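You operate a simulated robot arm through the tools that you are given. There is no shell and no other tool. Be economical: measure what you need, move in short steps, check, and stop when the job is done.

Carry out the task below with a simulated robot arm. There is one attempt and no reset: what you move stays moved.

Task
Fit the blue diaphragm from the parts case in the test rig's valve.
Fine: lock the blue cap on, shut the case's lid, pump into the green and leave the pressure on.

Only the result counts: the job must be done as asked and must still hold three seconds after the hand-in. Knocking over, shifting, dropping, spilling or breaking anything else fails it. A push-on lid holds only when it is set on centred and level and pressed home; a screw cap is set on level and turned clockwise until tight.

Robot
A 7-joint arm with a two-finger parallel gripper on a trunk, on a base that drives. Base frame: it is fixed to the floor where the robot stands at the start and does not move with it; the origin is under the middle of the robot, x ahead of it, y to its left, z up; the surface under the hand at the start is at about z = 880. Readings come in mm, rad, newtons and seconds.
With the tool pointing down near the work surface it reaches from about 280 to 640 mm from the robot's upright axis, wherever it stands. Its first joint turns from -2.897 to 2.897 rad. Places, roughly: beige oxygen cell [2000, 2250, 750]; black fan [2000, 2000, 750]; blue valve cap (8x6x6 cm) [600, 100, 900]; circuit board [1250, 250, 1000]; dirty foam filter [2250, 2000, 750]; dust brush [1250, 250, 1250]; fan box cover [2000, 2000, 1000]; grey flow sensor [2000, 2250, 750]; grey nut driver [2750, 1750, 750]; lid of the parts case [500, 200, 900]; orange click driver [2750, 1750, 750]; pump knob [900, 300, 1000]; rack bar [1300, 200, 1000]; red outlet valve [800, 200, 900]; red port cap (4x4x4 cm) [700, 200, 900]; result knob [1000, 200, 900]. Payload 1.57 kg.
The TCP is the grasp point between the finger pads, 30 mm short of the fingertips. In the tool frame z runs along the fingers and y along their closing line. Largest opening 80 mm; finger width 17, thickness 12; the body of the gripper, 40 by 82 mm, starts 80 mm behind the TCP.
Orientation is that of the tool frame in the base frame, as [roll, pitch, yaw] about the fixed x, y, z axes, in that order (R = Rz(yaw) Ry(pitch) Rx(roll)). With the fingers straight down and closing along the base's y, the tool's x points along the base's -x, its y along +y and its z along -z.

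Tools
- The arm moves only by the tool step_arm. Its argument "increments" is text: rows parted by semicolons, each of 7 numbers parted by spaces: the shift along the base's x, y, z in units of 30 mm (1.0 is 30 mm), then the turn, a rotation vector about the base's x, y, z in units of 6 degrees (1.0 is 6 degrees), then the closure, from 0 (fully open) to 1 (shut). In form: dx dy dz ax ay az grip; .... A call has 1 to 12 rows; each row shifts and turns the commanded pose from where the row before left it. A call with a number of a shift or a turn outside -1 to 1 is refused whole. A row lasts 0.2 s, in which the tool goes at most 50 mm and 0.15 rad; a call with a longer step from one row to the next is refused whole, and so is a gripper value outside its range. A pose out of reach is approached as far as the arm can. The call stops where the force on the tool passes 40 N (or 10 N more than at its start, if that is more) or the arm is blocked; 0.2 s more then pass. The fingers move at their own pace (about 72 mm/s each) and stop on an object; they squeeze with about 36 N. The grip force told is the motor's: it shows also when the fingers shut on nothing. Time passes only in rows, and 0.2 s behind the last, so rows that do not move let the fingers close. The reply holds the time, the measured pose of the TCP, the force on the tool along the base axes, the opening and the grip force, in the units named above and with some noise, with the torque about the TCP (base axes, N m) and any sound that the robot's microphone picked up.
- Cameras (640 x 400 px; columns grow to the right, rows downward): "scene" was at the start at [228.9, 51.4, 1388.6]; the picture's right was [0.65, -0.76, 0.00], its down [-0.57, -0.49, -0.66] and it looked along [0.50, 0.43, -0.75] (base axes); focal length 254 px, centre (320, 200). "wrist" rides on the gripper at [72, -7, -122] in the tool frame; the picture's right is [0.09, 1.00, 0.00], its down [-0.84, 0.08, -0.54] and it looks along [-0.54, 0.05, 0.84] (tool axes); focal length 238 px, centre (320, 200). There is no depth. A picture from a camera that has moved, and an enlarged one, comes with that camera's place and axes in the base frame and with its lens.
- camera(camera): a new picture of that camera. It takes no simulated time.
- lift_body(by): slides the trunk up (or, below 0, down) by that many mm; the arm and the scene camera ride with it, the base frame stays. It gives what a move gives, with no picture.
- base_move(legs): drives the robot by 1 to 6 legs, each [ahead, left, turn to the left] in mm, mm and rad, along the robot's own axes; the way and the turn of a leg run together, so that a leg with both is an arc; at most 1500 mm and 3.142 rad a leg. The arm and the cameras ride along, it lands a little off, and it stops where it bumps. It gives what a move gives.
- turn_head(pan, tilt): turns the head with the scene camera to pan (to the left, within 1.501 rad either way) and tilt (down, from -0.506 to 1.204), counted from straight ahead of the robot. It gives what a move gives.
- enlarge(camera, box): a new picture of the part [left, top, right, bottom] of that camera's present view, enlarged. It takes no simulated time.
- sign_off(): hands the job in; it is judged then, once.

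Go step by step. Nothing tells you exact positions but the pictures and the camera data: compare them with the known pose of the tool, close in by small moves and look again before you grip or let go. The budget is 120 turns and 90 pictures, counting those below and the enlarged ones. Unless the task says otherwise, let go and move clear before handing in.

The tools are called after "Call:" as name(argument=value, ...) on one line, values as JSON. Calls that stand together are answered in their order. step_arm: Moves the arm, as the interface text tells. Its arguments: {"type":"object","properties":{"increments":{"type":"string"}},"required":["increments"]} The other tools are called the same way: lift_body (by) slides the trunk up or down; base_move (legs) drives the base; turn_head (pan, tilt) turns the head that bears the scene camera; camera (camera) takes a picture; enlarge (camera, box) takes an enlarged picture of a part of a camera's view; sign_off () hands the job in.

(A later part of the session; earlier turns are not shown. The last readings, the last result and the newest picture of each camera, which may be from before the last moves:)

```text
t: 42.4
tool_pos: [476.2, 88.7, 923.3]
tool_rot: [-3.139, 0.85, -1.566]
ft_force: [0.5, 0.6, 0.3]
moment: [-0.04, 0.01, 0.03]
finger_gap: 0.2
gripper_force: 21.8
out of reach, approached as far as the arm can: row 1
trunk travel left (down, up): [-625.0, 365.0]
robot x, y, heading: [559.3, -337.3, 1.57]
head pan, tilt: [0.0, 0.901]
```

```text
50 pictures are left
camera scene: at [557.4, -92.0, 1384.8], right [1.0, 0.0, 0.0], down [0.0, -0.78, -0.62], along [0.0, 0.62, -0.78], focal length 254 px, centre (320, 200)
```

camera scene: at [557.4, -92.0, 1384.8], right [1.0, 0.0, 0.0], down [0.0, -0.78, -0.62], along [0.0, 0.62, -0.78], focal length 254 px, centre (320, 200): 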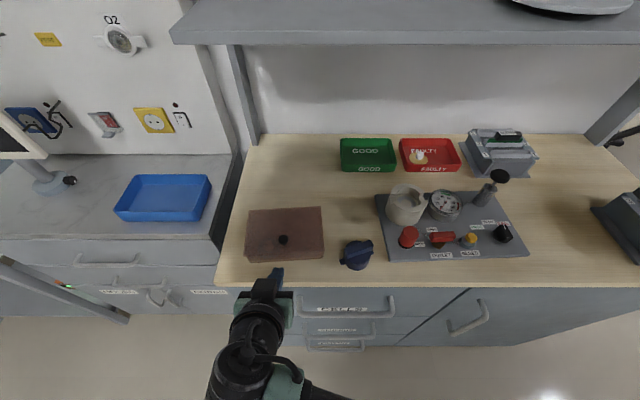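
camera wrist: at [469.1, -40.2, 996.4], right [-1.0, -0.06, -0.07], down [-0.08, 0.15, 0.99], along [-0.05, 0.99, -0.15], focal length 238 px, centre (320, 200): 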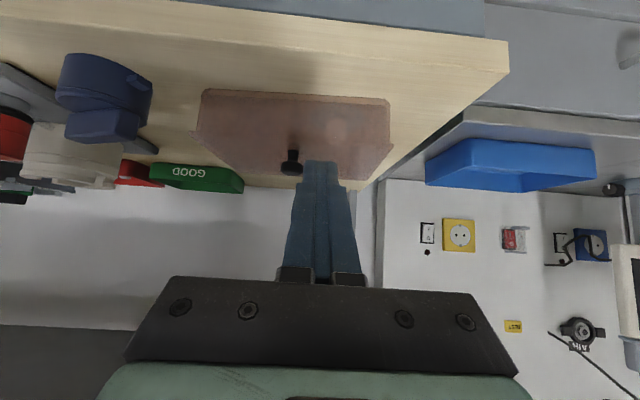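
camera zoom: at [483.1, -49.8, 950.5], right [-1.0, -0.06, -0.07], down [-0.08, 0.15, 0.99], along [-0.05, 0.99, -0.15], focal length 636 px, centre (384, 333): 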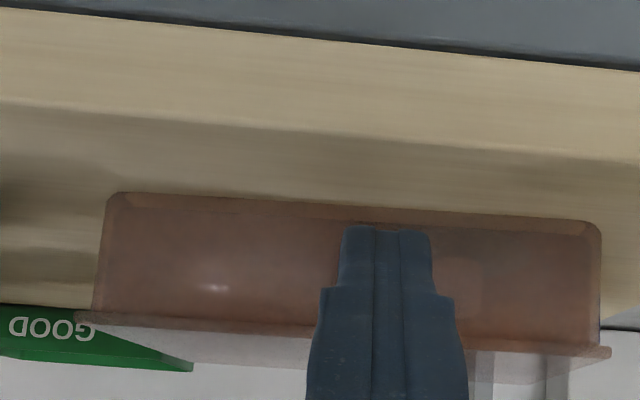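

The lip's underside is at z≈921. I'll slide the upper tip corner about 3 mm under it and raise slowly.

Call:
step_arm(increments="0.1 0.35 0 0 0 0 1; 0 0.34 0 0 0 0 1; 0 0 0.2 0 0 0 1; 0 0 0.2 0 0 0 1; 0 0 0.2 0 0 0 1; 0 0.03 0.2 0 0 0 1; 0 0 0 0 0 0 1")

Call:
enlarge(camera="wrist", box=[176, 75, 416, 225])

Call:
enlarge(camera="scene", box=[220, 190, 348, 270])

```text
t: 44.0
tool_pos: [479.2, 109.6, 947.8]
tool_rot: [-3.138, 0.848, -1.567]
ft_force: [0.1, -0.7, -0.7]
moment: [-0.01, 0.01, 0.01]
finger_gap: 0.2
gripper_force: 21.1
trunk travel left (down, up): [-625.0, 365.0]
robot x, y, heading: [555.2, -340.1, 1.573]
head pan, tilt: [0.0, 0.901]
```

```text
2.67 times, centred on (296, 150) of wrist
camera zoom: at [485.8, -28.4, 975.1], right [-1.0, -0.06, -0.07], down [-0.08, 0.15, 0.99], along [-0.05, 0.99, -0.15], focal length 636 px, centre (384, 333)
```

zoom: 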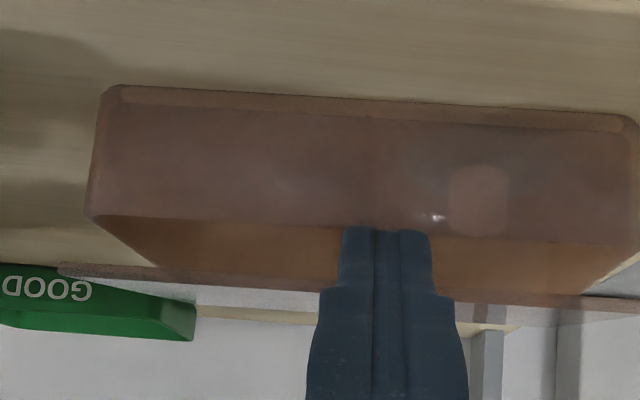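

```text
5.00 times, centred on (284, 230) of scene
camera zoom: at [557.5, -92.0, 1384.8], right [1.0, 0.0, 0.0], down [0.0, -0.78, -0.62], along [0.0, 0.62, -0.78], focal length 1272 px, centre (500, 50)
```

zoom: 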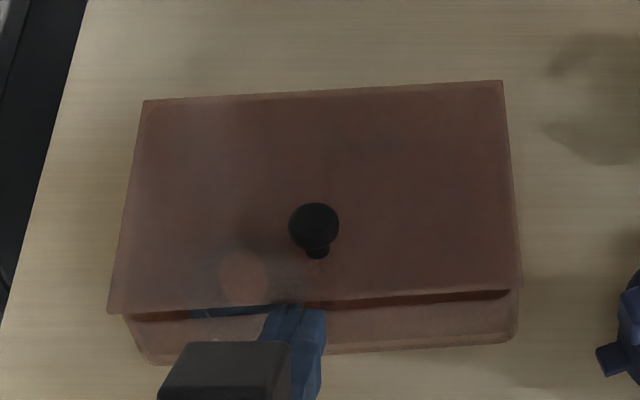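

It works: the lid rests on the fingertips. I'll push in under it and up.

Call:
step_arm(increments="0 0.27 0.27 0 0 0 1; 0 0.27 0.27 0 0 0 1; 0 0.17 0.37 0 0 0 1; 0 0.2 0.37 0 0 0 1; 0 0.3 0.37 0 0 0 1; 0 0.3 0.33 0 0 0 1; 0 0.33 0.3 0 0 0 1; 0 0.37 0.27 0 0 0 1; 0 0 0 0 0 0 1")

Call:
enlarge(camera="scene", box=[220, 180, 348, 260])

```text
t: 46.0
tool_pos: [479.6, 176.3, 1024.3]
tool_rot: [-3.139, 0.849, -1.568]
ft_force: [0.1, -0.4, -0.7]
moment: [0.01, 0.01, 0.02]
finger_gap: 0.0
gripper_force: 21.0
trunk travel left (down, up): [-625.0, 365.0]
robot x, y, heading: [558.2, -337.7, 1.57]
head pan, tilt: [0.0, 0.901]
```

```text
5.00 times, centred on (284, 220) of scene
camera zoom: at [557.5, -92.1, 1384.8], right [1.0, 0.0, 0.0], down [0.0, -0.78, -0.62], along [0.0, 0.62, -0.78], focal length 1272 px, centre (500, 100)
```

zoom: 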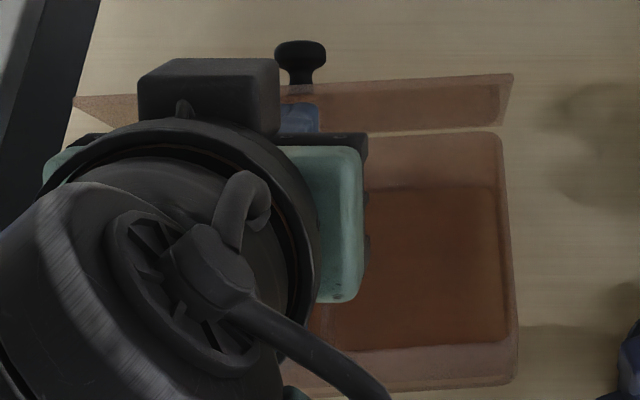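

The lid is well up. On past vertical.

Call:
step_arm(increments="0 0.4 0.2 0 0 0 1; 0 0.4 0.2 0 0 0 1; 0 0.45 0.1 0 0 0 1; 0 0.45 0.05 0 0 0 1; 0 0.4 0 0 0 0 1; 0 0.4 0 0 0 0 1; 0 0 0 0 0 0 1")

Call:
enlarge(camera="scene", box=[220, 160, 348, 240])

```text
t: 47.6
tool_pos: [481.6, 250.4, 1041.3]
tool_rot: [3.142, 0.849, -1.568]
ft_force: [0.2, 0.1, -0.2]
moment: [-0.01, -0.01, 0.01]
finger_gap: 0.0
gripper_force: 21.5
trunk travel left (down, up): [-625.0, 365.0]
robot x, y, heading: [560.3, -337.5, 1.573]
head pan, tilt: [0.0, 0.901]
```

```text
5.00 times, centred on (284, 200) of scene
camera zoom: at [557.5, -92.1, 1384.8], right [1.0, 0.0, 0.0], down [0.0, -0.78, -0.62], along [0.0, 0.62, -0.78], focal length 1272 px, centre (500, 200)
```

zoom: 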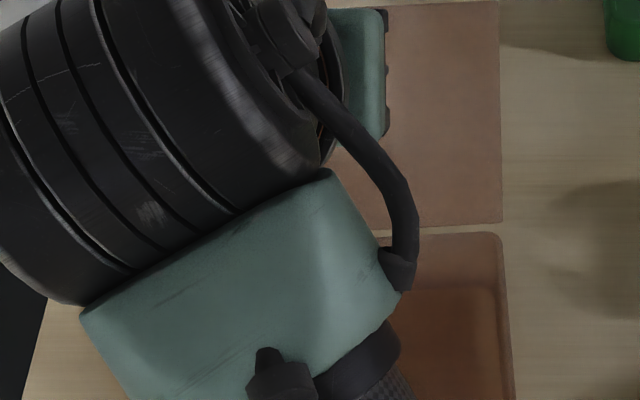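

The lid has tipped over backward and is open. I'll retreat up and set the tool vertical again.

Call:
step_arm(increments="0 -0.3 0.6 0 0 0 0.6; 0 -0.6 0.6 -1 0 0 0.6; 0 -0.8 0.3 -1 0 0 0.6; 0 -0.8 0 -1 0 0 0.6; 0 -0.8 0 -1 0 0 0.6; 0 -0.5 0 -1 0 0 0.6; 0 0 0 -1 0 0 0.6; 0 0 0 -1 0 0 0.6; 0 0 0 -1 0 0 0.6; 0 0 0 -0.1 0 0 0.6; 0 0 0 0 0 0 0.6; 0 0 0 0 0 0 0.6")

Call:
camera(camera="wrist")

Call:
camera(camera="scene")

```text
t: 50.2
tool_pos: [480.6, 136.4, 1085.4]
tool_rot: [3.14, 0.001, -1.571]
ft_force: [0.3, -0.6, 0.4]
moment: [0.01, 0.0, 0.02]
finger_gap: 32.1
gripper_force: 0.0
trunk travel left (down, up): [-625.0, 365.0]
robot x, y, heading: [553.8, -337.9, 1.573]
head pan, tilt: [0.0, 0.901]
```

```text
45 pictures are left
camera wrist: at [487.0, 65.7, 1207.8], right [-1.0, -0.09, 0.0], down [-0.08, 0.84, 0.54], along [-0.05, 0.54, -0.84], focal length 238 px, centre (320, 200)
```

wrist: 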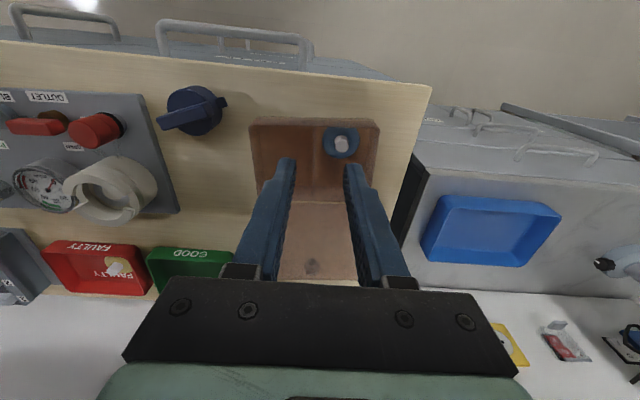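

```text
44 pictures are left
camera scene: at [557.5, -92.0, 1384.8], right [1.0, 0.0, 0.0], down [0.0, -0.78, -0.62], along [0.0, 0.62, -0.78], focal length 254 px, centre (320, 200)
```

scene: 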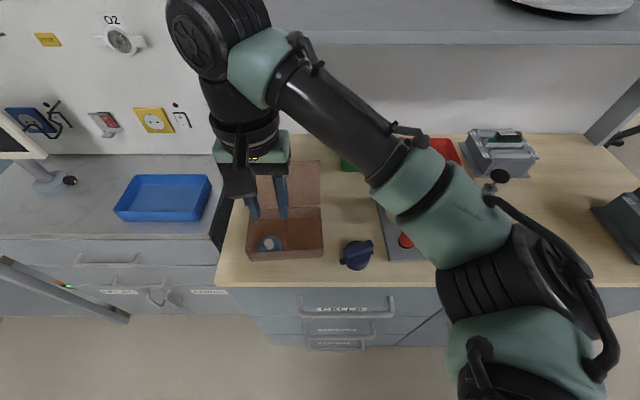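

The lid lies fully open and the blue diaphragm with its white stub sits in the left compartment, around (450,168). Zooming for precise location.

Call:
enlarge(camera="scene", box=[230, 210, 342, 280])

Call:
enlarge(camera="wrist", box=[240, 110, 400, 210])

```text
5.71 times, centred on (286, 245) of scene
camera zoom: at [557.5, -92.0, 1384.8], right [1.0, 0.0, 0.0], down [0.0, -0.78, -0.62], along [0.0, 0.62, -0.78], focal length 1453 px, centre (514, -57)
```

zoom: 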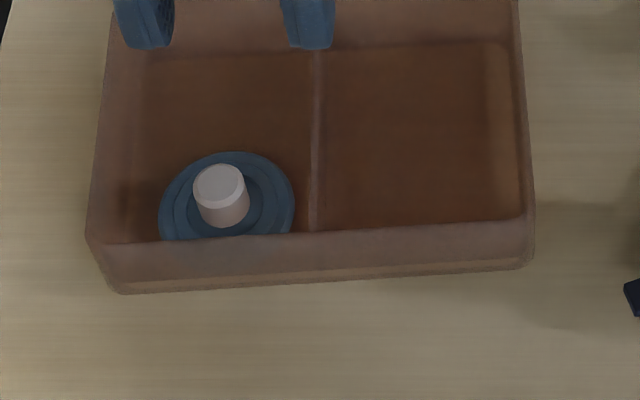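

```text
4.00 times, centred on (320, 160) of wrist
camera zoom: at [487.0, 65.7, 1207.8], right [-1.0, -0.09, 0.0], down [-0.08, 0.84, 0.54], along [-0.05, 0.54, -0.84], focal length 953 px, centre (320, 360)
```

zoom: 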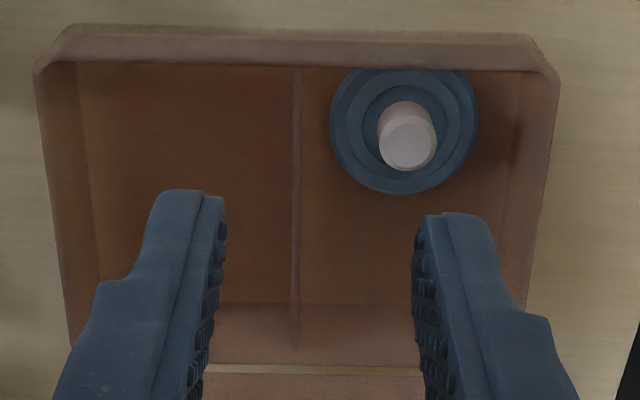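

The stub top is at (449,170,912), about 18 mm across. I'll go above it, then look again.

Call:
step_arm(increments="-0.5 0.5 -0.7 0 0 0 0.5; -0.55 0.6 -0.7 0 0 0 0.5; 0 0 -0.8 0 0 0 0.5; 0 0 -0.8 0 0 0 0.5; 0 0 -0.6 0 0 0 0.5; 0 0 -0.5 0 0 0 0.5; 0 0 0 0 0 0 0.5")

Call:
camera(camera="wrist")

Call:
enlarge(camera="scene", box=[230, 190, 342, 260])

```text
t: 51.8
tool_pos: [449.5, 172.5, 960.6]
tool_rot: [3.141, -0.001, -1.569]
ft_force: [0.4, -0.6, -0.4]
moment: [0.02, 0.0, 0.05]
finger_gap: 39.9
gripper_force: 0.0
trunk travel left (down, up): [-625.0, 365.0]
robot x, y, heading: [556.0, -336.9, 1.576]
head pan, tilt: [0.0, 0.901]
```

```text
41 pictures are left
camera wrist: at [456.2, 100.3, 1083.9], right [-1.0, -0.09, 0.0], down [-0.08, 0.84, 0.54], along [-0.05, 0.54, -0.84], focal length 238 px, centre (320, 200)
```

wrist: 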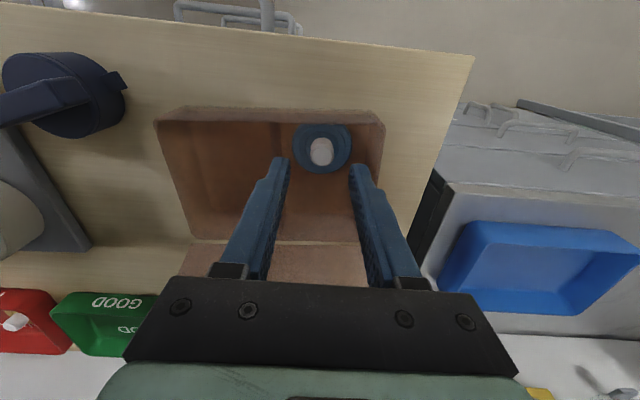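

```text
5.71 times, centred on (286, 225) of scene
camera zoom: at [557.6, -92.0, 1384.8], right [1.0, 0.0, 0.0], down [0.0, -0.78, -0.62], along [0.0, 0.62, -0.78], focal length 1453 px, centre (514, 57)
```

zoom: 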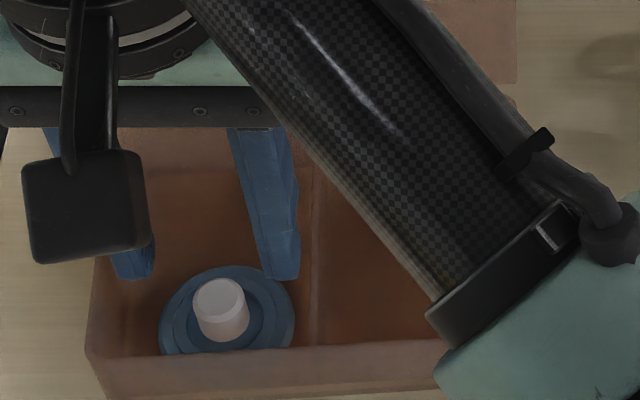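

Aligned; I'll shift 4 mm toward me, descend and grip the stub.

Call:
step_arm(increments="0 -0.15 -0.4 0 0 0 0.5; 0 0 -0.4 0 0 0 0.5; 0 0 -0.28 0 0 0 0.5; 0 0 0 0 0 0 0.8; 0 0 0 0 0 0 1; 0 0 0 0 0 0 1")

Call:
step_arm(increments="0 0 0.3 0 0 0 1; 0 0 0.6 0 0 0 1; 0 0 0.8 0 0 0 1; 0 0 0.8 0 0 0 1; 0 0 0.8 0 0 0 1")

Call:
camera(camera="wrist")

```text
t: 53.2
tool_pos: [448.1, 166.2, 929.0]
tool_rot: [3.14, 0.003, -1.569]
ft_force: [1.1, -0.5, -0.7]
moment: [0.01, 0.01, -0.01]
finger_gap: 16.1
gripper_force: 31.4
trunk travel left (down, up): [-625.0, 365.0]
robot x, y, heading: [558.6, -338.6, 1.569]
head pan, tilt: [0.0, 0.901]
```

```text
t: 54.4
tool_pos: [447.2, 166.2, 1029.0]
tool_rot: [3.138, 0.001, -1.568]
ft_force: [0.0, -0.8, 0.9]
moment: [-0.01, -0.01, 0.02]
finger_gap: 15.7
gripper_force: 31.0
trunk travel left (down, up): [-625.0, 365.0]
robot x, y, heading: [559.1, -336.6, 1.571]
head pan, tilt: [0.0, 0.901]
```

```text
39 pictures are left
camera wrist: at [454.3, 95.9, 1152.6], right [-1.0, -0.09, 0.0], down [-0.08, 0.84, 0.54], along [-0.05, 0.54, -0.84], focal length 238 px, centre (320, 200)
```

wrist: 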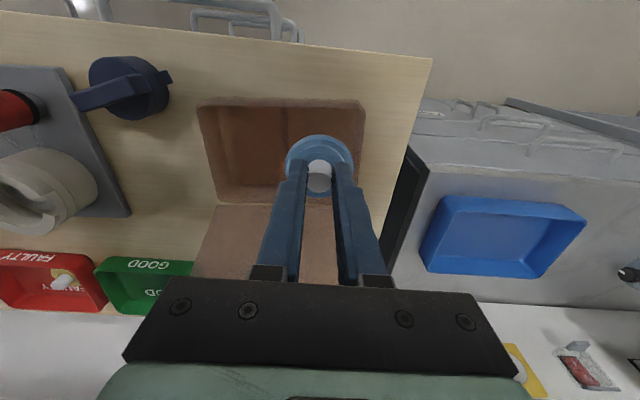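

Diaphragm in hand. I'll drive 130 mm right and 70 mm ahead to face the rig, and view it.

Call:
base_move(legs=[[70, -150, 0]])

Call:
camera(camera="scene")

Call:
camera(camera="wrist")

```text
t: 55.9
tool_pos: [600.2, 237.0, 1029.0]
tool_rot: [3.138, 0.0, -1.571]
ft_force: [0.2, 0.1, -0.4]
moment: [0.04, 0.0, 0.01]
finger_gap: 16.0
gripper_force: 31.7
trunk travel left (down, up): [-625.0, 365.0]
robot x, y, heading: [708.9, -271.1, 1.568]
head pan, tilt: [0.0, 0.901]
```

```text
38 pictures are left
camera scene: at [710.0, -22.7, 1384.7], right [1.0, 0.0, 0.0], down [0.0, -0.78, -0.62], along [0.0, 0.62, -0.78], focal length 254 px, centre (320, 200)
```

scene: 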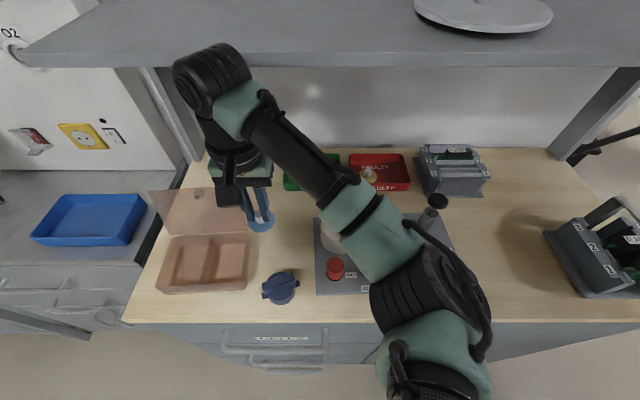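

```text
37 pictures are left
camera wrist: at [607.3, 165.7, 1152.3], right [-1.0, -0.09, 0.0], down [-0.08, 0.84, 0.54], along [-0.05, 0.54, -0.84], focal length 238 px, centre (320, 200)
```

wrist: 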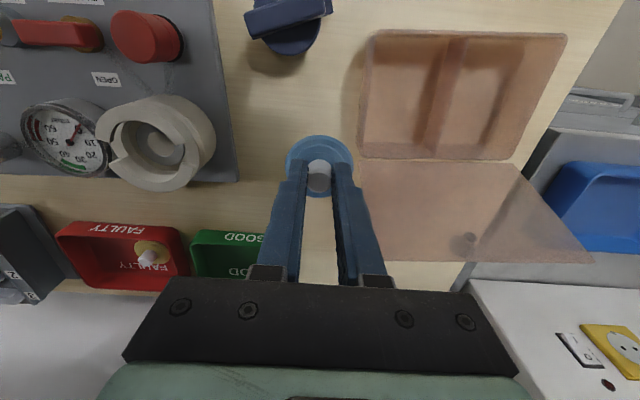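

Call:
enlarge(camera="wrist", box=[80, 80, 240, 180])

```text
4.00 times, centred on (160, 130) of wrist
camera zoom: at [607.3, 165.7, 1152.3], right [-1.0, -0.09, 0.0], down [-0.08, 0.84, 0.54], along [-0.05, 0.54, -0.84], focal length 953 px, centre (960, 480)
```

zoom: 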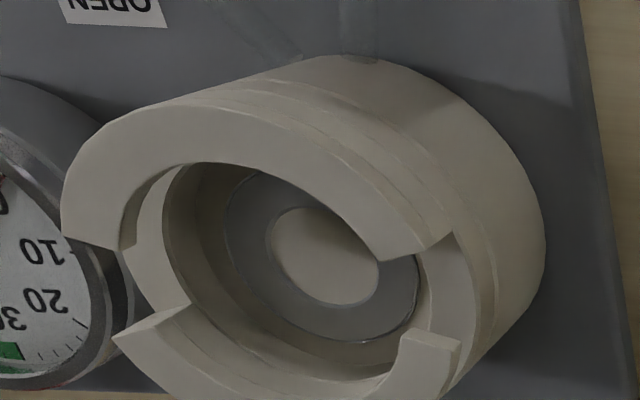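

The valve's bore is open with a ring seat inside and two bayonet slots along x. I'll hover over it around (750,254).

Call:
step_arm(increments="1 0.2 0.5 0 0 0 1; 1 0.2 0 0 0 0 1; 1 0.1 0 0 0 0 1; 1 0.1 0 0 0 0 1; 0.97 0 0 0 0 0 1; 0 0 0 0 0 0 1")

Call:
camera(camera="wrist")

Call:
enlarge(camera="wrist", box=[240, 80, 400, 180])

Call:
camera(camera="scene")

```text
t: 57.3
tool_pos: [747.6, 254.4, 1045.2]
tool_rot: [3.139, -0.001, -1.571]
ft_force: [0.5, -0.8, -0.3]
moment: [-0.02, -0.03, 0.0]
finger_gap: 15.6
gripper_force: 31.7
trunk travel left (down, up): [-625.0, 365.0]
robot x, y, heading: [711.0, -268.2, 1.566]
head pan, tilt: [0.0, 0.901]
```

```text
35 pictures are left
camera wrist: at [754.8, 183.2, 1167.5], right [-1.0, -0.09, 0.0], down [-0.08, 0.84, 0.54], along [-0.05, 0.54, -0.84], focal length 238 px, centre (320, 200)
```

wrist: 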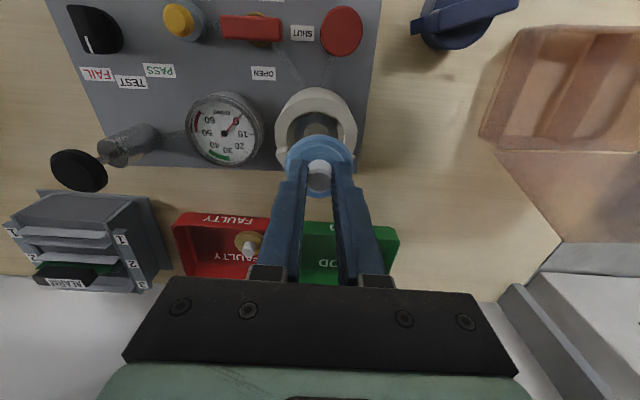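

```text
4.00 times, centred on (320, 130) of wrist
camera zoom: at [754.8, 183.2, 1167.5], right [-1.0, -0.09, 0.0], down [-0.08, 0.84, 0.54], along [-0.05, 0.54, -0.84], focal length 953 px, centre (320, 480)
```

zoom: 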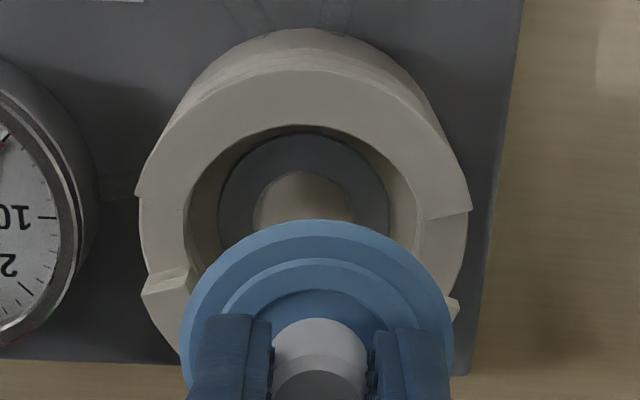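

```text
33 pictures are left
camera scene: at [709.1, -22.9, 1384.8], right [1.0, 0.0, 0.0], down [0.0, -0.78, -0.62], along [0.0, 0.62, -0.78], focal length 254 px, centre (320, 200)
```

scene: 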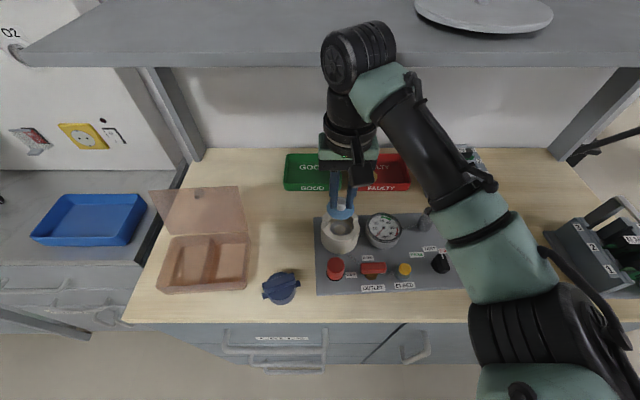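

Call:
enlarge(camera="scene", box=[288, 180, 400, 250])

```text
5.71 times, centred on (344, 215) of scene
camera zoom: at [709.1, -22.9, 1384.8], right [1.0, 0.0, 0.0], down [0.0, -0.78, -0.62], along [0.0, 0.62, -0.78], focal length 1453 px, centre (183, 114)
```

zoom: 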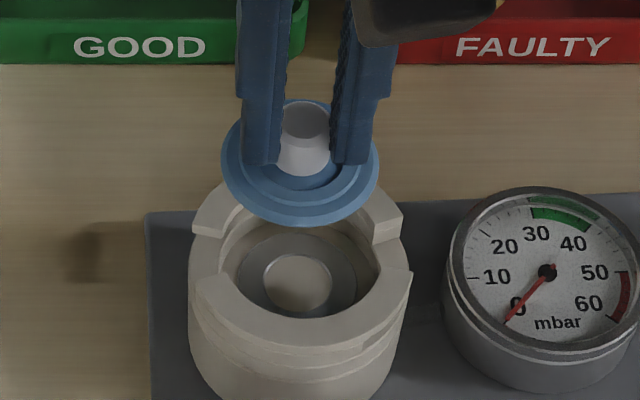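

The rim is about z≈958, seat centre ≈(751.5,255,934). I'll shift 4 mm right and lower to just above the rim, then check.

Call:
step_arm(increments="0.13 -0.03 -0.4 0 0 0 1; 0 0 -0.5 0 0 0 1; 0 0 -0.4 0 0 0 1; 0 0 0 0 0 0 1")

Call:
enlarge(camera="scene", box=[288, 190, 400, 260])

Call:
enlarge(camera="wrist", box=[240, 100, 400, 200])

```text
t: 58.3
tool_pos: [753.6, 254.0, 1007.8]
tool_rot: [3.141, -0.001, -1.571]
ft_force: [-0.1, -0.5, -0.2]
moment: [0.01, -0.01, -0.01]
finger_gap: 15.6
gripper_force: 31.0
trunk travel left (down, up): [-625.0, 365.0]
robot x, y, heading: [709.6, -268.1, 1.572]
head pan, tilt: [0.0, 0.901]
```

```text
5.71 times, centred on (344, 225) of scene
camera zoom: at [709.4, -23.0, 1384.8], right [1.0, 0.0, 0.0], down [0.0, -0.78, -0.62], along [0.0, 0.62, -0.78], focal length 1453 px, centre (183, 57)
```

zoom: 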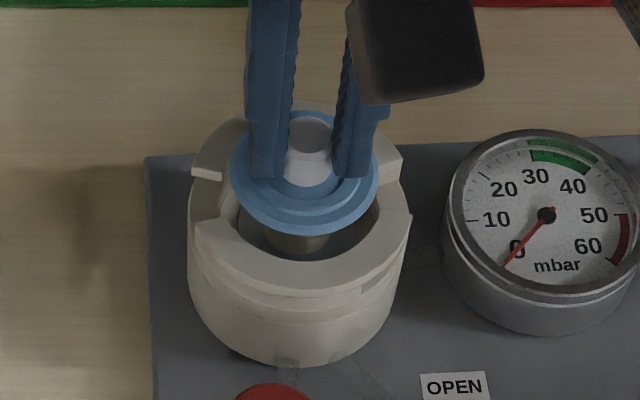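

```text
4.00 times, centred on (320, 150) of wrist
camera zoom: at [759.0, 182.2, 1129.4], right [-1.0, -0.09, 0.0], down [-0.08, 0.84, 0.54], along [-0.05, 0.54, -0.84], focal length 953 px, centre (320, 400)
```

zoom: 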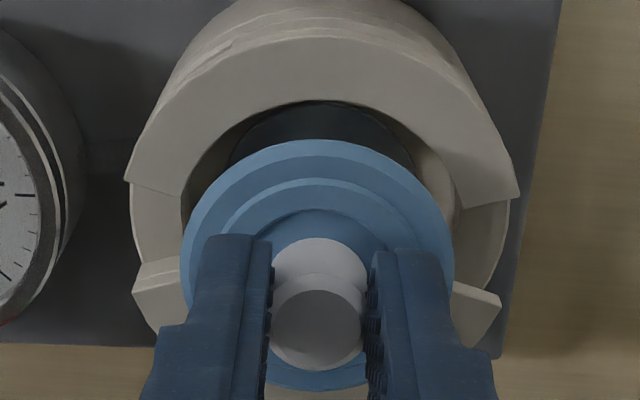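

The disc is about 1.5 mm right and 2 mm behind centre; I correct and lower gently into the bore.

Call:
step_arm(increments="-0.05 -0.067 0 0 0 0 1; 0 0 -0.25 0 0 0 1; 0 0 -0.25 0 0 0 1; 0 0 -0.2 0 0 0 1; 0 0 -0.15 0 0 0 1; 0 0 0 0 0 0 1")

Call:
enlarge(camera="scene", box=[288, 190, 400, 260])

```text
t: 59.7
tool_pos: [750.8, 251.8, 981.1]
tool_rot: [3.139, -0.001, -1.573]
ft_force: [-0.2, 0.0, -0.2]
moment: [-0.01, 0.01, 0.02]
finger_gap: 15.8
gripper_force: 31.0
trunk travel left (down, up): [-625.0, 365.0]
robot x, y, heading: [713.5, -267.8, 1.564]
head pan, tilt: [0.0, 0.901]
```

```text
5.71 times, centred on (344, 225) of scene
camera zoom: at [709.4, -23.0, 1384.8], right [1.0, 0.0, 0.0], down [0.0, -0.78, -0.62], along [0.0, 0.62, -0.78], focal length 1453 px, centre (183, 57)
```

zoom: 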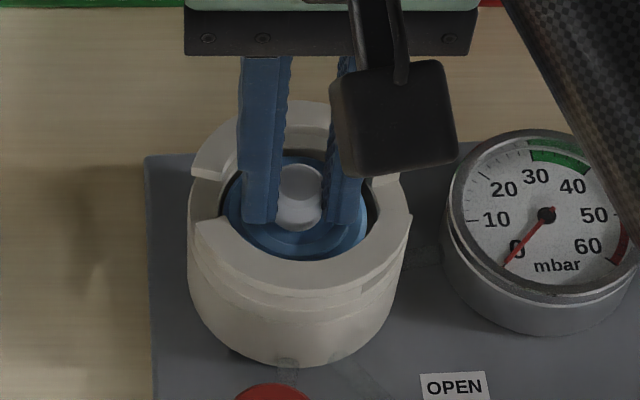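

It is inside the bore. I'll lower on until it touches the seat.

Call:
step_arm(increments="0 0 -0.1 0 0 0 1; 0 0 -0.1 0 0 0 1; 0 0 -0.07 0 0 0 1; 0 0 0 0 0 0 1")

```text
t: 60.7
tool_pos: [751.2, 251.1, 975.8]
tool_rot: [3.141, 0.003, -1.571]
ft_force: [-1.8, -1.0, 15.7]
moment: [-0.03, 0.05, -0.04]
finger_gap: 15.6
gripper_force: 31.5
trunk travel left (down, up): [-625.0, 365.0]
robot x, y, heading: [708.0, -272.7, 1.57]
head pan, tilt: [0.0, 0.901]
```

It's seated at z≈976 with light contact. I'll open only a little (fingers are inside the bore) and lift.

Call:
step_arm(increments="0 0 0 0 0 0 0.72; 0 0 0 0 0 0 0.72; 0 0 0.4 0 0 0 0.72; 0 0 0.6 0 0 0 0.72; 0 0 1 0 0 0 0.72; 0 0 1 0 0 0 0.72; 0 0 0 0 0 0 0.5")

Call:
enlarge(camera="wrist", box=[240, 80, 400, 180])

Call:
enlarge(camera="scene", box=[288, 190, 400, 260])

```text
t: 62.3
tool_pos: [750.8, 249.5, 1063.0]
tool_rot: [3.139, 0.0, -1.572]
ft_force: [0.6, -0.6, 0.2]
moment: [0.02, 0.0, 0.0]
finger_gap: 40.3
gripper_force: 0.1
trunk travel left (down, up): [-625.0, 365.0]
robot x, y, heading: [709.1, -270.1, 1.567]
head pan, tilt: [0.0, 0.901]
```

```text
4.00 times, centred on (320, 130) of wrist
camera zoom: at [756.6, 178.1, 1184.6], right [-1.0, -0.09, 0.0], down [-0.08, 0.84, 0.54], along [-0.05, 0.54, -0.84], focal length 953 px, centre (320, 480)
```

zoom: 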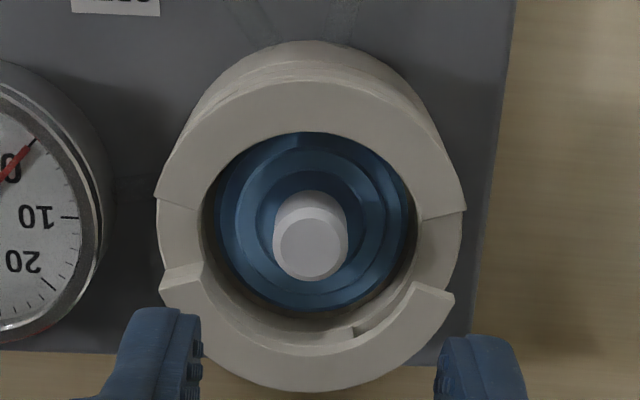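

```text
5.71 times, centred on (344, 225) of scene
camera zoom: at [709.4, -22.9, 1384.8], right [1.0, 0.0, 0.0], down [0.0, -0.78, -0.62], along [0.0, 0.62, -0.78], focal length 1453 px, centre (183, 57)
```

zoom: 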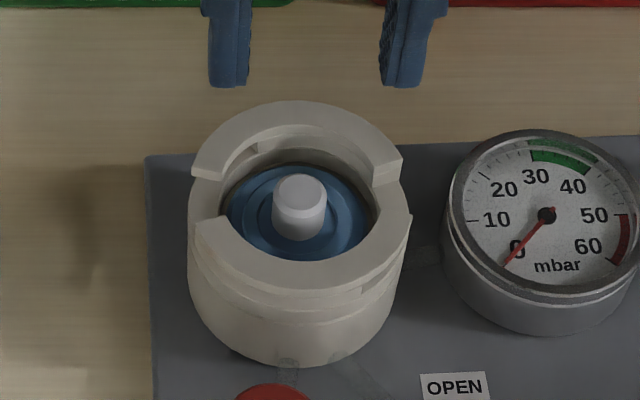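

The diaphragm sits centred in the seat. Next the blue cap: I'll go over it and look.

Call:
step_arm(increments="-1 -1 0 0 0 0 0; -1 -1 0 0 0 0 0; -1 -1 0 0 0 0 0; -1 -1 0 0 0 0 0; -0.2 -0.3 0 0 0 0 0; 0 0 0 0 0 0 0")

Call:
enlarge(camera="wrist", box=[240, 90, 400, 190])

Call:
enlarge(camera="scene", box=[220, 250, 332, 320])

```text
t: 63.7
tool_pos: [626.7, 123.5, 1061.6]
tool_rot: [3.141, 0.0, -1.57]
ft_force: [0.2, 0.3, -0.3]
moment: [-0.02, -0.01, 0.0]
finger_gap: 80.1
gripper_force: 0.1
trunk travel left (down, up): [-625.0, 365.0]
robot x, y, heading: [713.0, -271.1, 1.568]
head pan, tilt: [0.0, 0.901]
```

```text
4.00 times, centred on (320, 140) of wrist
camera zoom: at [633.1, 53.3, 1184.1], right [-1.0, -0.09, 0.0], down [-0.08, 0.84, 0.54], along [-0.05, 0.54, -0.84], focal length 953 px, centre (320, 440)
```

zoom: 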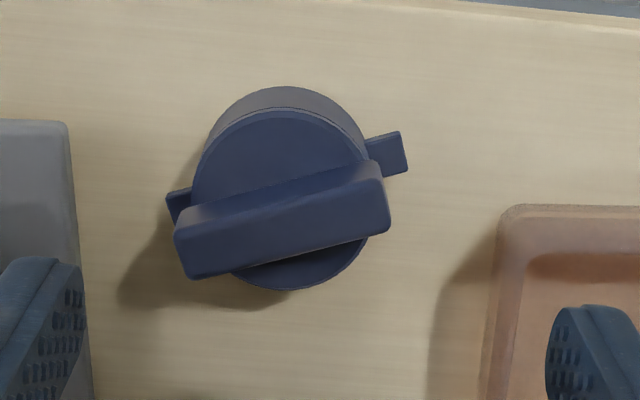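

```text
5.71 times, centred on (276, 285) of scene
camera zoom: at [709.3, -23.0, 1384.8], right [1.0, 0.0, 0.0], down [0.0, -0.78, -0.62], along [0.0, 0.62, -0.78], focal length 1453 px, centre (571, -286)
```

zoom: 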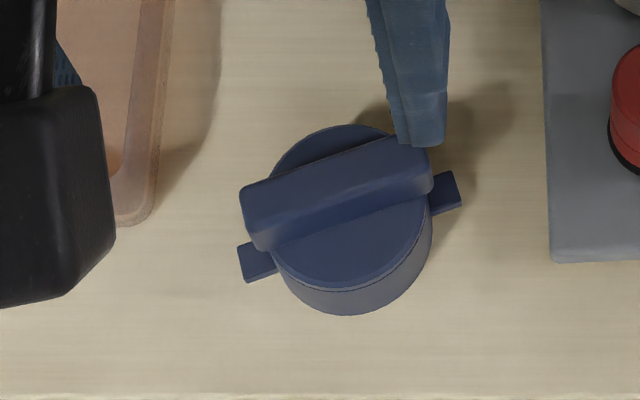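

The cap's bar is centred at (635,147), top z≈932, its bar and lugs turned 20.6° from x. I'll rotate the tool +110.6° so the fingers close across the bar, leaving clockwise travel for locking.

Call:
step_arm(increments="0.1 0.2 0 0 0 1 0; 0.1 0.2 0 0 0 1 0; 0.08 0.2 0 0 0 1 0; 0 0.2 0 0 0 1 0; 0 0 0 0 0 1 0; 0 0 0 0 0 1 0; 0 0 0 0 0 1 0; 0 0 0 0 0 1 0; 0 0 0 0 0 1 0; 0 0 0 0 0 1 0; 0 0 0 0 0 1 0; 0 0 0 0 0 1 0")

Call:
step_arm(increments="0 0 0 0 0 1 0; 0 0 0 0 0 1 0; 0 0 0 0 0 1 0; 0 0 0 0 0 1 0; 0 0 0 0 0 1 0; 0 0 0 0 0 1 0; 0 0 0 0 0 0.43 0.3; 0 0 0 0 0 0 0.3; 0 0 0 0 0 0 0.3")

Call:
camera(camera="wrist")

```text
t: 66.3
tool_pos: [634.0, 146.5, 1061.9]
tool_rot: [3.141, -0.001, -0.313]
ft_force: [0.4, 0.5, -0.6]
moment: [-0.01, -0.02, 0.0]
finger_gap: 79.9
gripper_force: 0.1
trunk travel left (down, up): [-625.0, 365.0]
robot x, y, heading: [709.8, -267.4, 1.566]
head pan, tilt: [0.0, 0.901]
```

```text
t: 68.3
tool_pos: [634.5, 147.0, 1061.3]
tool_rot: [3.141, 0.0, 0.36]
ft_force: [0.9, 0.3, 0.3]
moment: [0.05, 0.01, -0.02]
finger_gap: 56.0
gripper_force: 0.0
trunk travel left (down, up): [-625.0, 365.0]
robot x, y, heading: [709.0, -270.7, 1.568]
head pan, tilt: [0.0, 0.901]
```

```text
24 pictures are left
camera wrist: at [698.9, 178.6, 1184.3], right [0.44, -0.9, 0.0], down [-0.76, -0.37, 0.54], along [-0.49, -0.24, -0.84], focal length 238 px, centre (320, 200)
```

wrist: 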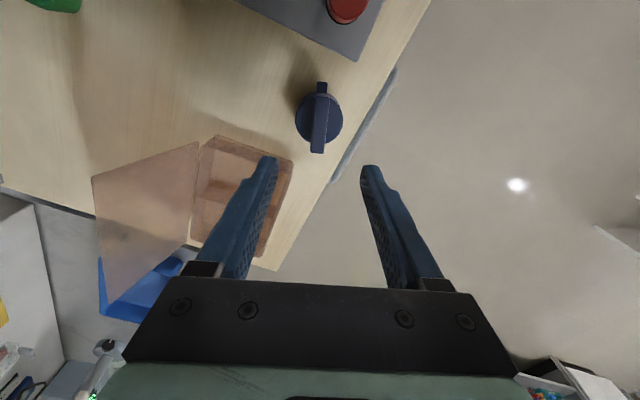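

The bar lies straight between the fingers. I'll descend and grip it.

Call:
step_arm(increments="0 0 -1 0 0 0 0.3; 0 0 -1 0 0 0 0.3; 0 0 -1 0 0 0 0.3; 0 0 -0.4 0 0 0 0.3; 0 0 -0.2 0 0 0 0.3; 0 0 -0.15 0 0 0 0.3; 0 0 0 0 0 0 0.3")

Call:
enlarge(camera="wrist", box=[216, 80, 424, 210])

```text
t: 69.9
tool_pos: [633.1, 146.0, 950.3]
tool_rot: [3.14, -0.001, 0.357]
ft_force: [0.7, -0.4, 1.0]
moment: [-0.03, 0.03, -0.01]
finger_gap: 56.0
gripper_force: 0.0
trunk travel left (down, up): [-625.0, 365.0]
robot x, y, heading: [708.7, -270.5, 1.571]
head pan, tilt: [0.0, 0.901]
```

```text
3.08 times, centred on (320, 145) of wrist
camera zoom: at [698.3, 177.6, 1072.7], right [0.44, -0.9, 0.0], down [-0.76, -0.37, 0.54], along [-0.49, -0.24, -0.84], focal length 733 px, centre (320, 369)
```

zoom: 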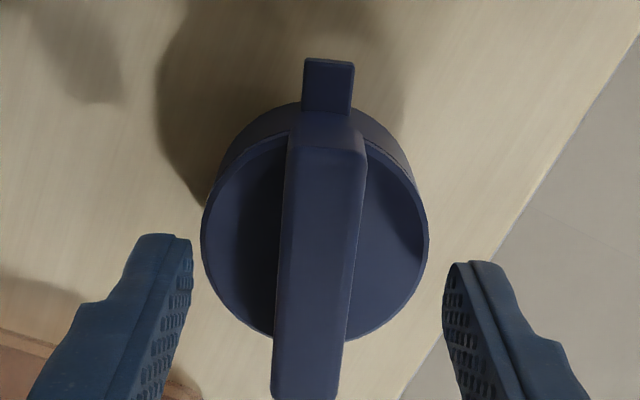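

The bar is centred between the tips with the tips just above the cap's top. Closing and lifting.

Call:
step_arm(increments="0 0 0 0 0 0 0.6; 0 0 0 0 0 0 0.9; 0 0 0 0 0 0 1; 0 0 0 0 0 0 1; 0 0 0.3 0 0 0 1; 0 0 0.7 0 0 0 1; 0 0 1 0 0 0 1; 0 0 1 0 0 0 1; 0 0 0.5 0 0 0 1; 0 0 0 0 0 0 1")

Call:
enlarge(camera="scene", box=[220, 230, 332, 300])

```text
t: 72.1
tool_pos: [633.9, 147.4, 1054.7]
tool_rot: [3.139, 0.0, 0.358]
ft_force: [0.7, 0.3, -1.5]
moment: [0.0, -0.01, -0.02]
finger_gap: 14.7
gripper_force: 30.6
trunk travel left (down, up): [-625.0, 365.0]
robot x, y, heading: [708.6, -269.5, 1.571]
head pan, tilt: [0.0, 0.901]
```

```text
5.71 times, centred on (276, 265) of scene
camera zoom: at [709.4, -22.9, 1384.8], right [1.0, 0.0, 0.0], down [0.0, -0.78, -0.62], along [0.0, 0.62, -0.78], focal length 1453 px, centre (571, -171)
```

zoom: 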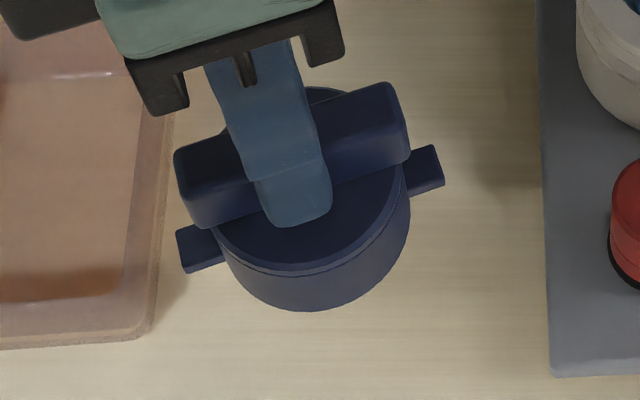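

The cap is held. I'll turn it 19° clockwise so the lugs line up with the slots, and carry it over the valve.

Call:
step_arm(increments="1 0.7 0 0 0 -0.8 1; 1 0.7 0 0 0 -0.8 1; 1 0.7 0 0 0 -0.8 1; 0.89 0.7 0 0 0 -0.77 1; 0 0.72 0 0 0 0 1; 0 0 0 0 0 0 1; 0 0 0 0 0 0 1")

Call:
enlarge(camera="scene", box=[288, 180, 400, 250])

Call:
enlarge(camera="wrist", box=[216, 80, 424, 210])

```text
t: 73.7
tool_pos: [748.0, 254.3, 1054.3]
tool_rot: [3.14, 0.001, 0.026]
ft_force: [-0.3, -0.3, -0.6]
moment: [0.02, 0.0, 0.0]
finger_gap: 15.0
gripper_force: 30.7
trunk travel left (down, up): [-625.0, 365.0]
robot x, y, heading: [708.6, -269.3, 1.568]
head pan, tilt: [0.0, 0.901]
```

```text
5.71 times, centred on (344, 215) of scene
camera zoom: at [709.2, -22.8, 1384.7], right [1.0, 0.0, 0.0], down [0.0, -0.78, -0.62], along [0.0, 0.62, -0.78], focal length 1453 px, centre (183, 114)
```

zoom: 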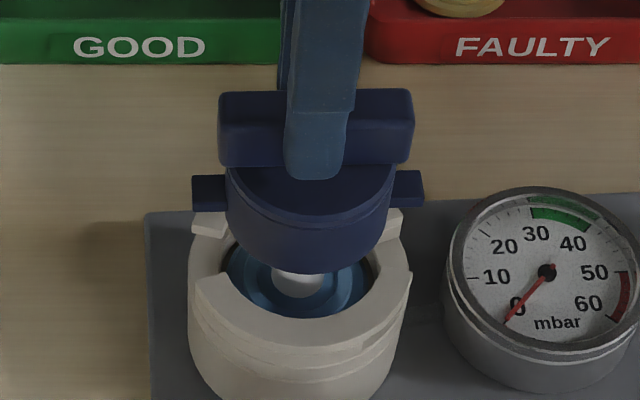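

```text
3.08 times, centred on (320, 145) of wrist
camera zoom: at [820.5, 263.4, 1177.8], right [0.12, -0.99, 0.0], down [-0.83, -0.1, 0.54], along [-0.54, -0.07, -0.84], focal length 733 px, centre (320, 369)
```

zoom: 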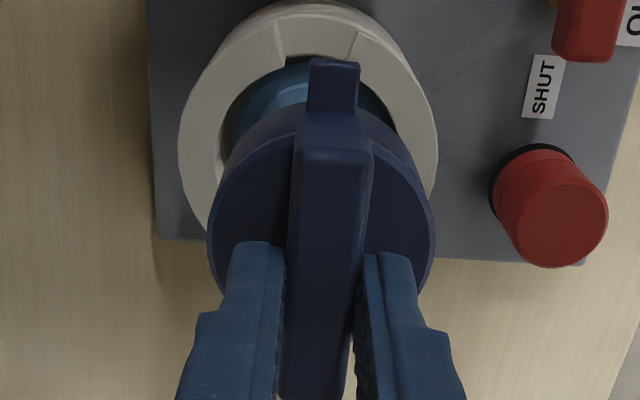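

The cap is nearly over the bore, maybe 2 mm too near me. I'll correct and lower to just above the rim, then compare again.

Call:
step_arm(increments="0.03 0.07 -0.4 0 0 0 1; 0 0 -0.4 0 0 0 1; 0 0 0 0 0 0 1; 0 0 0 0 0 0 1")

Call:
enlarge(camera="scene", box=[304, 195, 384, 245])

Call:
enlarge(camera="wrist", box=[216, 80, 424, 210])

```text
t: 74.7
tool_pos: [749.3, 257.2, 1029.3]
tool_rot: [3.141, 0.0, 0.026]
ft_force: [0.3, 0.6, -0.2]
moment: [-0.01, 0.02, -0.01]
finger_gap: 15.0
gripper_force: 31.0
trunk travel left (down, up): [-625.0, 365.0]
robot x, y, heading: [708.8, -267.3, 1.571]
head pan, tilt: [0.0, 0.901]
```

```text
8.00 times, centred on (344, 220) of scene
camera zoom: at [709.4, -23.0, 1384.8], right [1.0, 0.0, 0.0], down [0.0, -0.78, -0.62], along [0.0, 0.62, -0.78], focal length 2034 px, centre (128, 40)
```

zoom: 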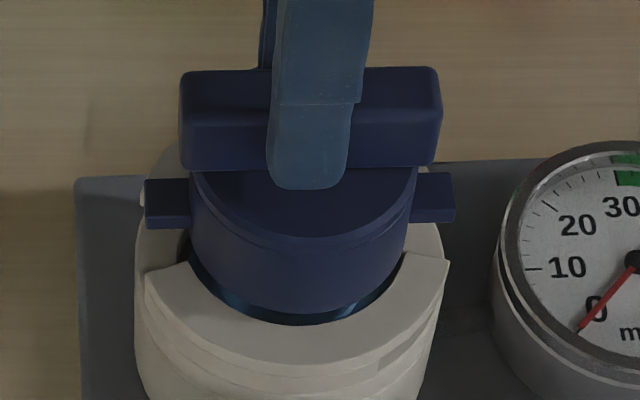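

```text
3.08 times, centred on (320, 145) of wrist
camera zoom: at [821.7, 265.4, 1152.4], right [0.12, -0.99, 0.0], down [-0.83, -0.1, 0.54], along [-0.54, -0.07, -0.84], focal length 733 px, centre (320, 369)
```

zoom: 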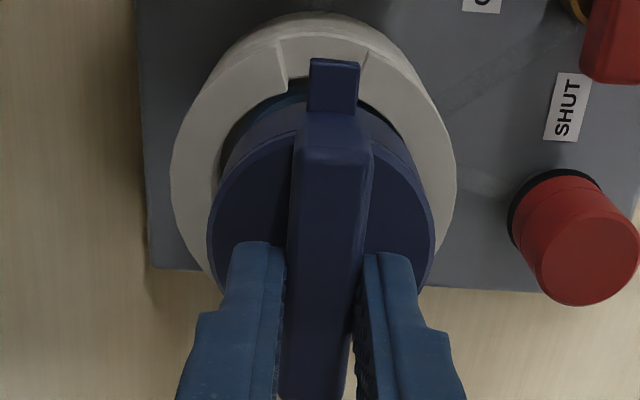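

X is aligned; the cap needs about 1.7 mm more +y and 2° more turn. Correct, then lower into the bore.

Call:
step_arm(increments="0 0.057 0 0 0 0.3 1; 0 0 -0.2 0 0 0 1; 0 0 -0.2 0 0 0 1; 0 0 -0.2 0 0 0 1; 0 0 0 0 0 0 1")

Call:
enlarge(camera="scene", box=[304, 195, 384, 245])

```text
t: 75.9
tool_pos: [752.3, 255.4, 1015.1]
tool_rot: [-3.133, 0.0, 0.059]
ft_force: [-5.7, 6.3, 34.9]
moment: [-0.39, -0.26, 0.0]
finger_gap: 15.2
gripper_force: 30.9
trunk travel left (down, up): [-625.0, 365.0]
robot x, y, heading: [709.9, -267.8, 1.571]
head pan, tilt: [0.0, 0.901]
```

```text
8.00 times, centred on (344, 220) of scene
camera zoom: at [708.3, -25.3, 1385.7], right [1.0, 0.0, 0.0], down [0.0, -0.78, -0.62], along [0.0, 0.62, -0.78], focal length 2034 px, centre (128, 40)
```

zoom: 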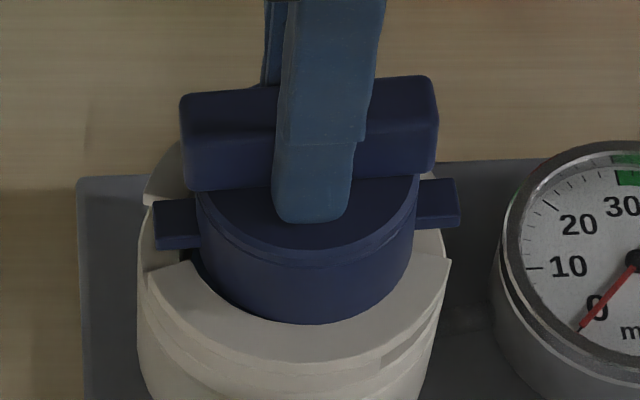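

Contact: the cap touches the right-front of the bore. I'll lift a little, shift −2 mm x and +2 mm y, and lower again.

Call:
step_arm(increments="0 0 0.2 0 0 0 1; -0.06 0.06 0 0 0 0 1; 0 0 0 0 0 0 1")

Call:
step_arm(increments="0 0 -0.12 0 0 0 1; 0 0 -0.12 0 0 0 1; 0 0 -0.1 0 0 0 1; 0 0 0 0 0 0 1")

Call:
enlarge(camera="scene", box=[304, 195, 384, 245])

Call:
enlarge(camera="wrist", box=[216, 80, 424, 210])

```text
t: 76.7
tool_pos: [751.2, 258.5, 1017.6]
tool_rot: [3.139, 0.0, 0.056]
ft_force: [1.1, 0.4, -1.0]
moment: [0.02, 0.0, -0.02]
finger_gap: 15.0
gripper_force: 30.9
trunk travel left (down, up): [-625.0, 365.0]
robot x, y, heading: [710.1, -271.2, 1.57]
head pan, tilt: [0.0, 0.901]
```

```text
t: 77.7
tool_pos: [748.9, 258.5, 1009.2]
tool_rot: [3.139, 0.0, 0.06]
ft_force: [-0.5, 0.5, 0.0]
moment: [0.02, -0.03, -0.01]
finger_gap: 14.7
gripper_force: 30.9
trunk travel left (down, up): [-625.0, 365.0]
robot x, y, heading: [708.8, -268.3, 1.57]
head pan, tilt: [0.0, 0.901]
```

```text
8.00 times, centred on (344, 220) of scene
camera zoom: at [709.4, -23.0, 1384.8], right [1.0, 0.0, 0.0], down [0.0, -0.78, -0.62], along [0.0, 0.62, -0.78], focal length 2034 px, centre (128, 40)
```

zoom: 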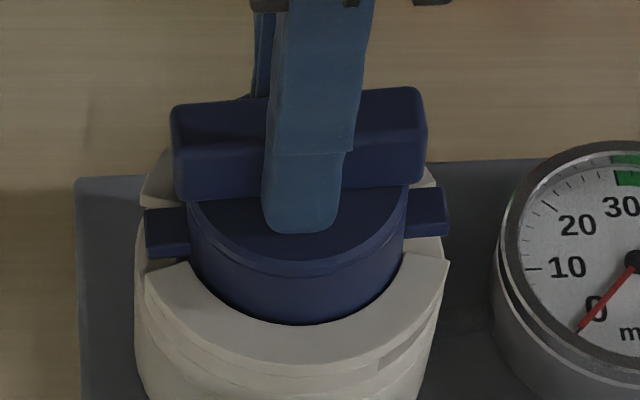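

```text
3.08 times, centred on (320, 145) of wrist
camera zoom: at [820.9, 269.4, 1131.6], right [0.15, -0.99, 0.0], down [-0.83, -0.13, 0.54], along [-0.54, -0.08, -0.84], focal length 733 px, centre (320, 369)
```

zoom: 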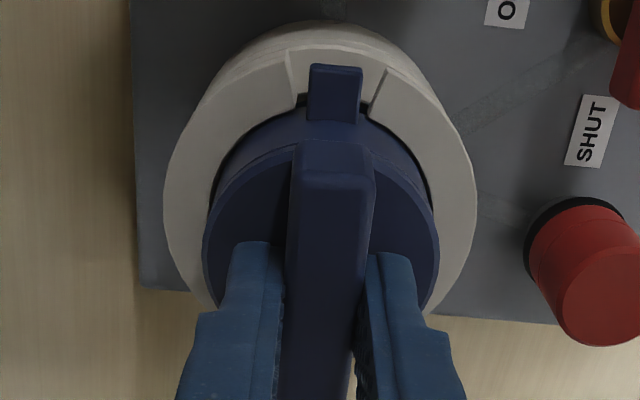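

It's now in the bore without force and the lugs line up with the slots. Lower further in small steps.

Call:
step_arm(increments="0 0 -0.12 0 0 0 1; 0 0 -0.12 0 0 0 1; 0 0 -0.12 0 0 0 1; 0 0 -0.12 0 0 0 1; 0 0 0 0 0 0 1")

```text
t: 78.9
tool_pos: [749.0, 258.4, 997.4]
tool_rot: [-3.136, -0.001, 0.058]
ft_force: [1.2, 1.3, 20.0]
moment: [0.05, 0.48, -0.08]
finger_gap: 14.8
gripper_force: 30.9
trunk travel left (down, up): [-625.0, 365.0]
robot x, y, heading: [708.2, -268.2, 1.565]
head pan, tilt: [0.0, 0.901]
```

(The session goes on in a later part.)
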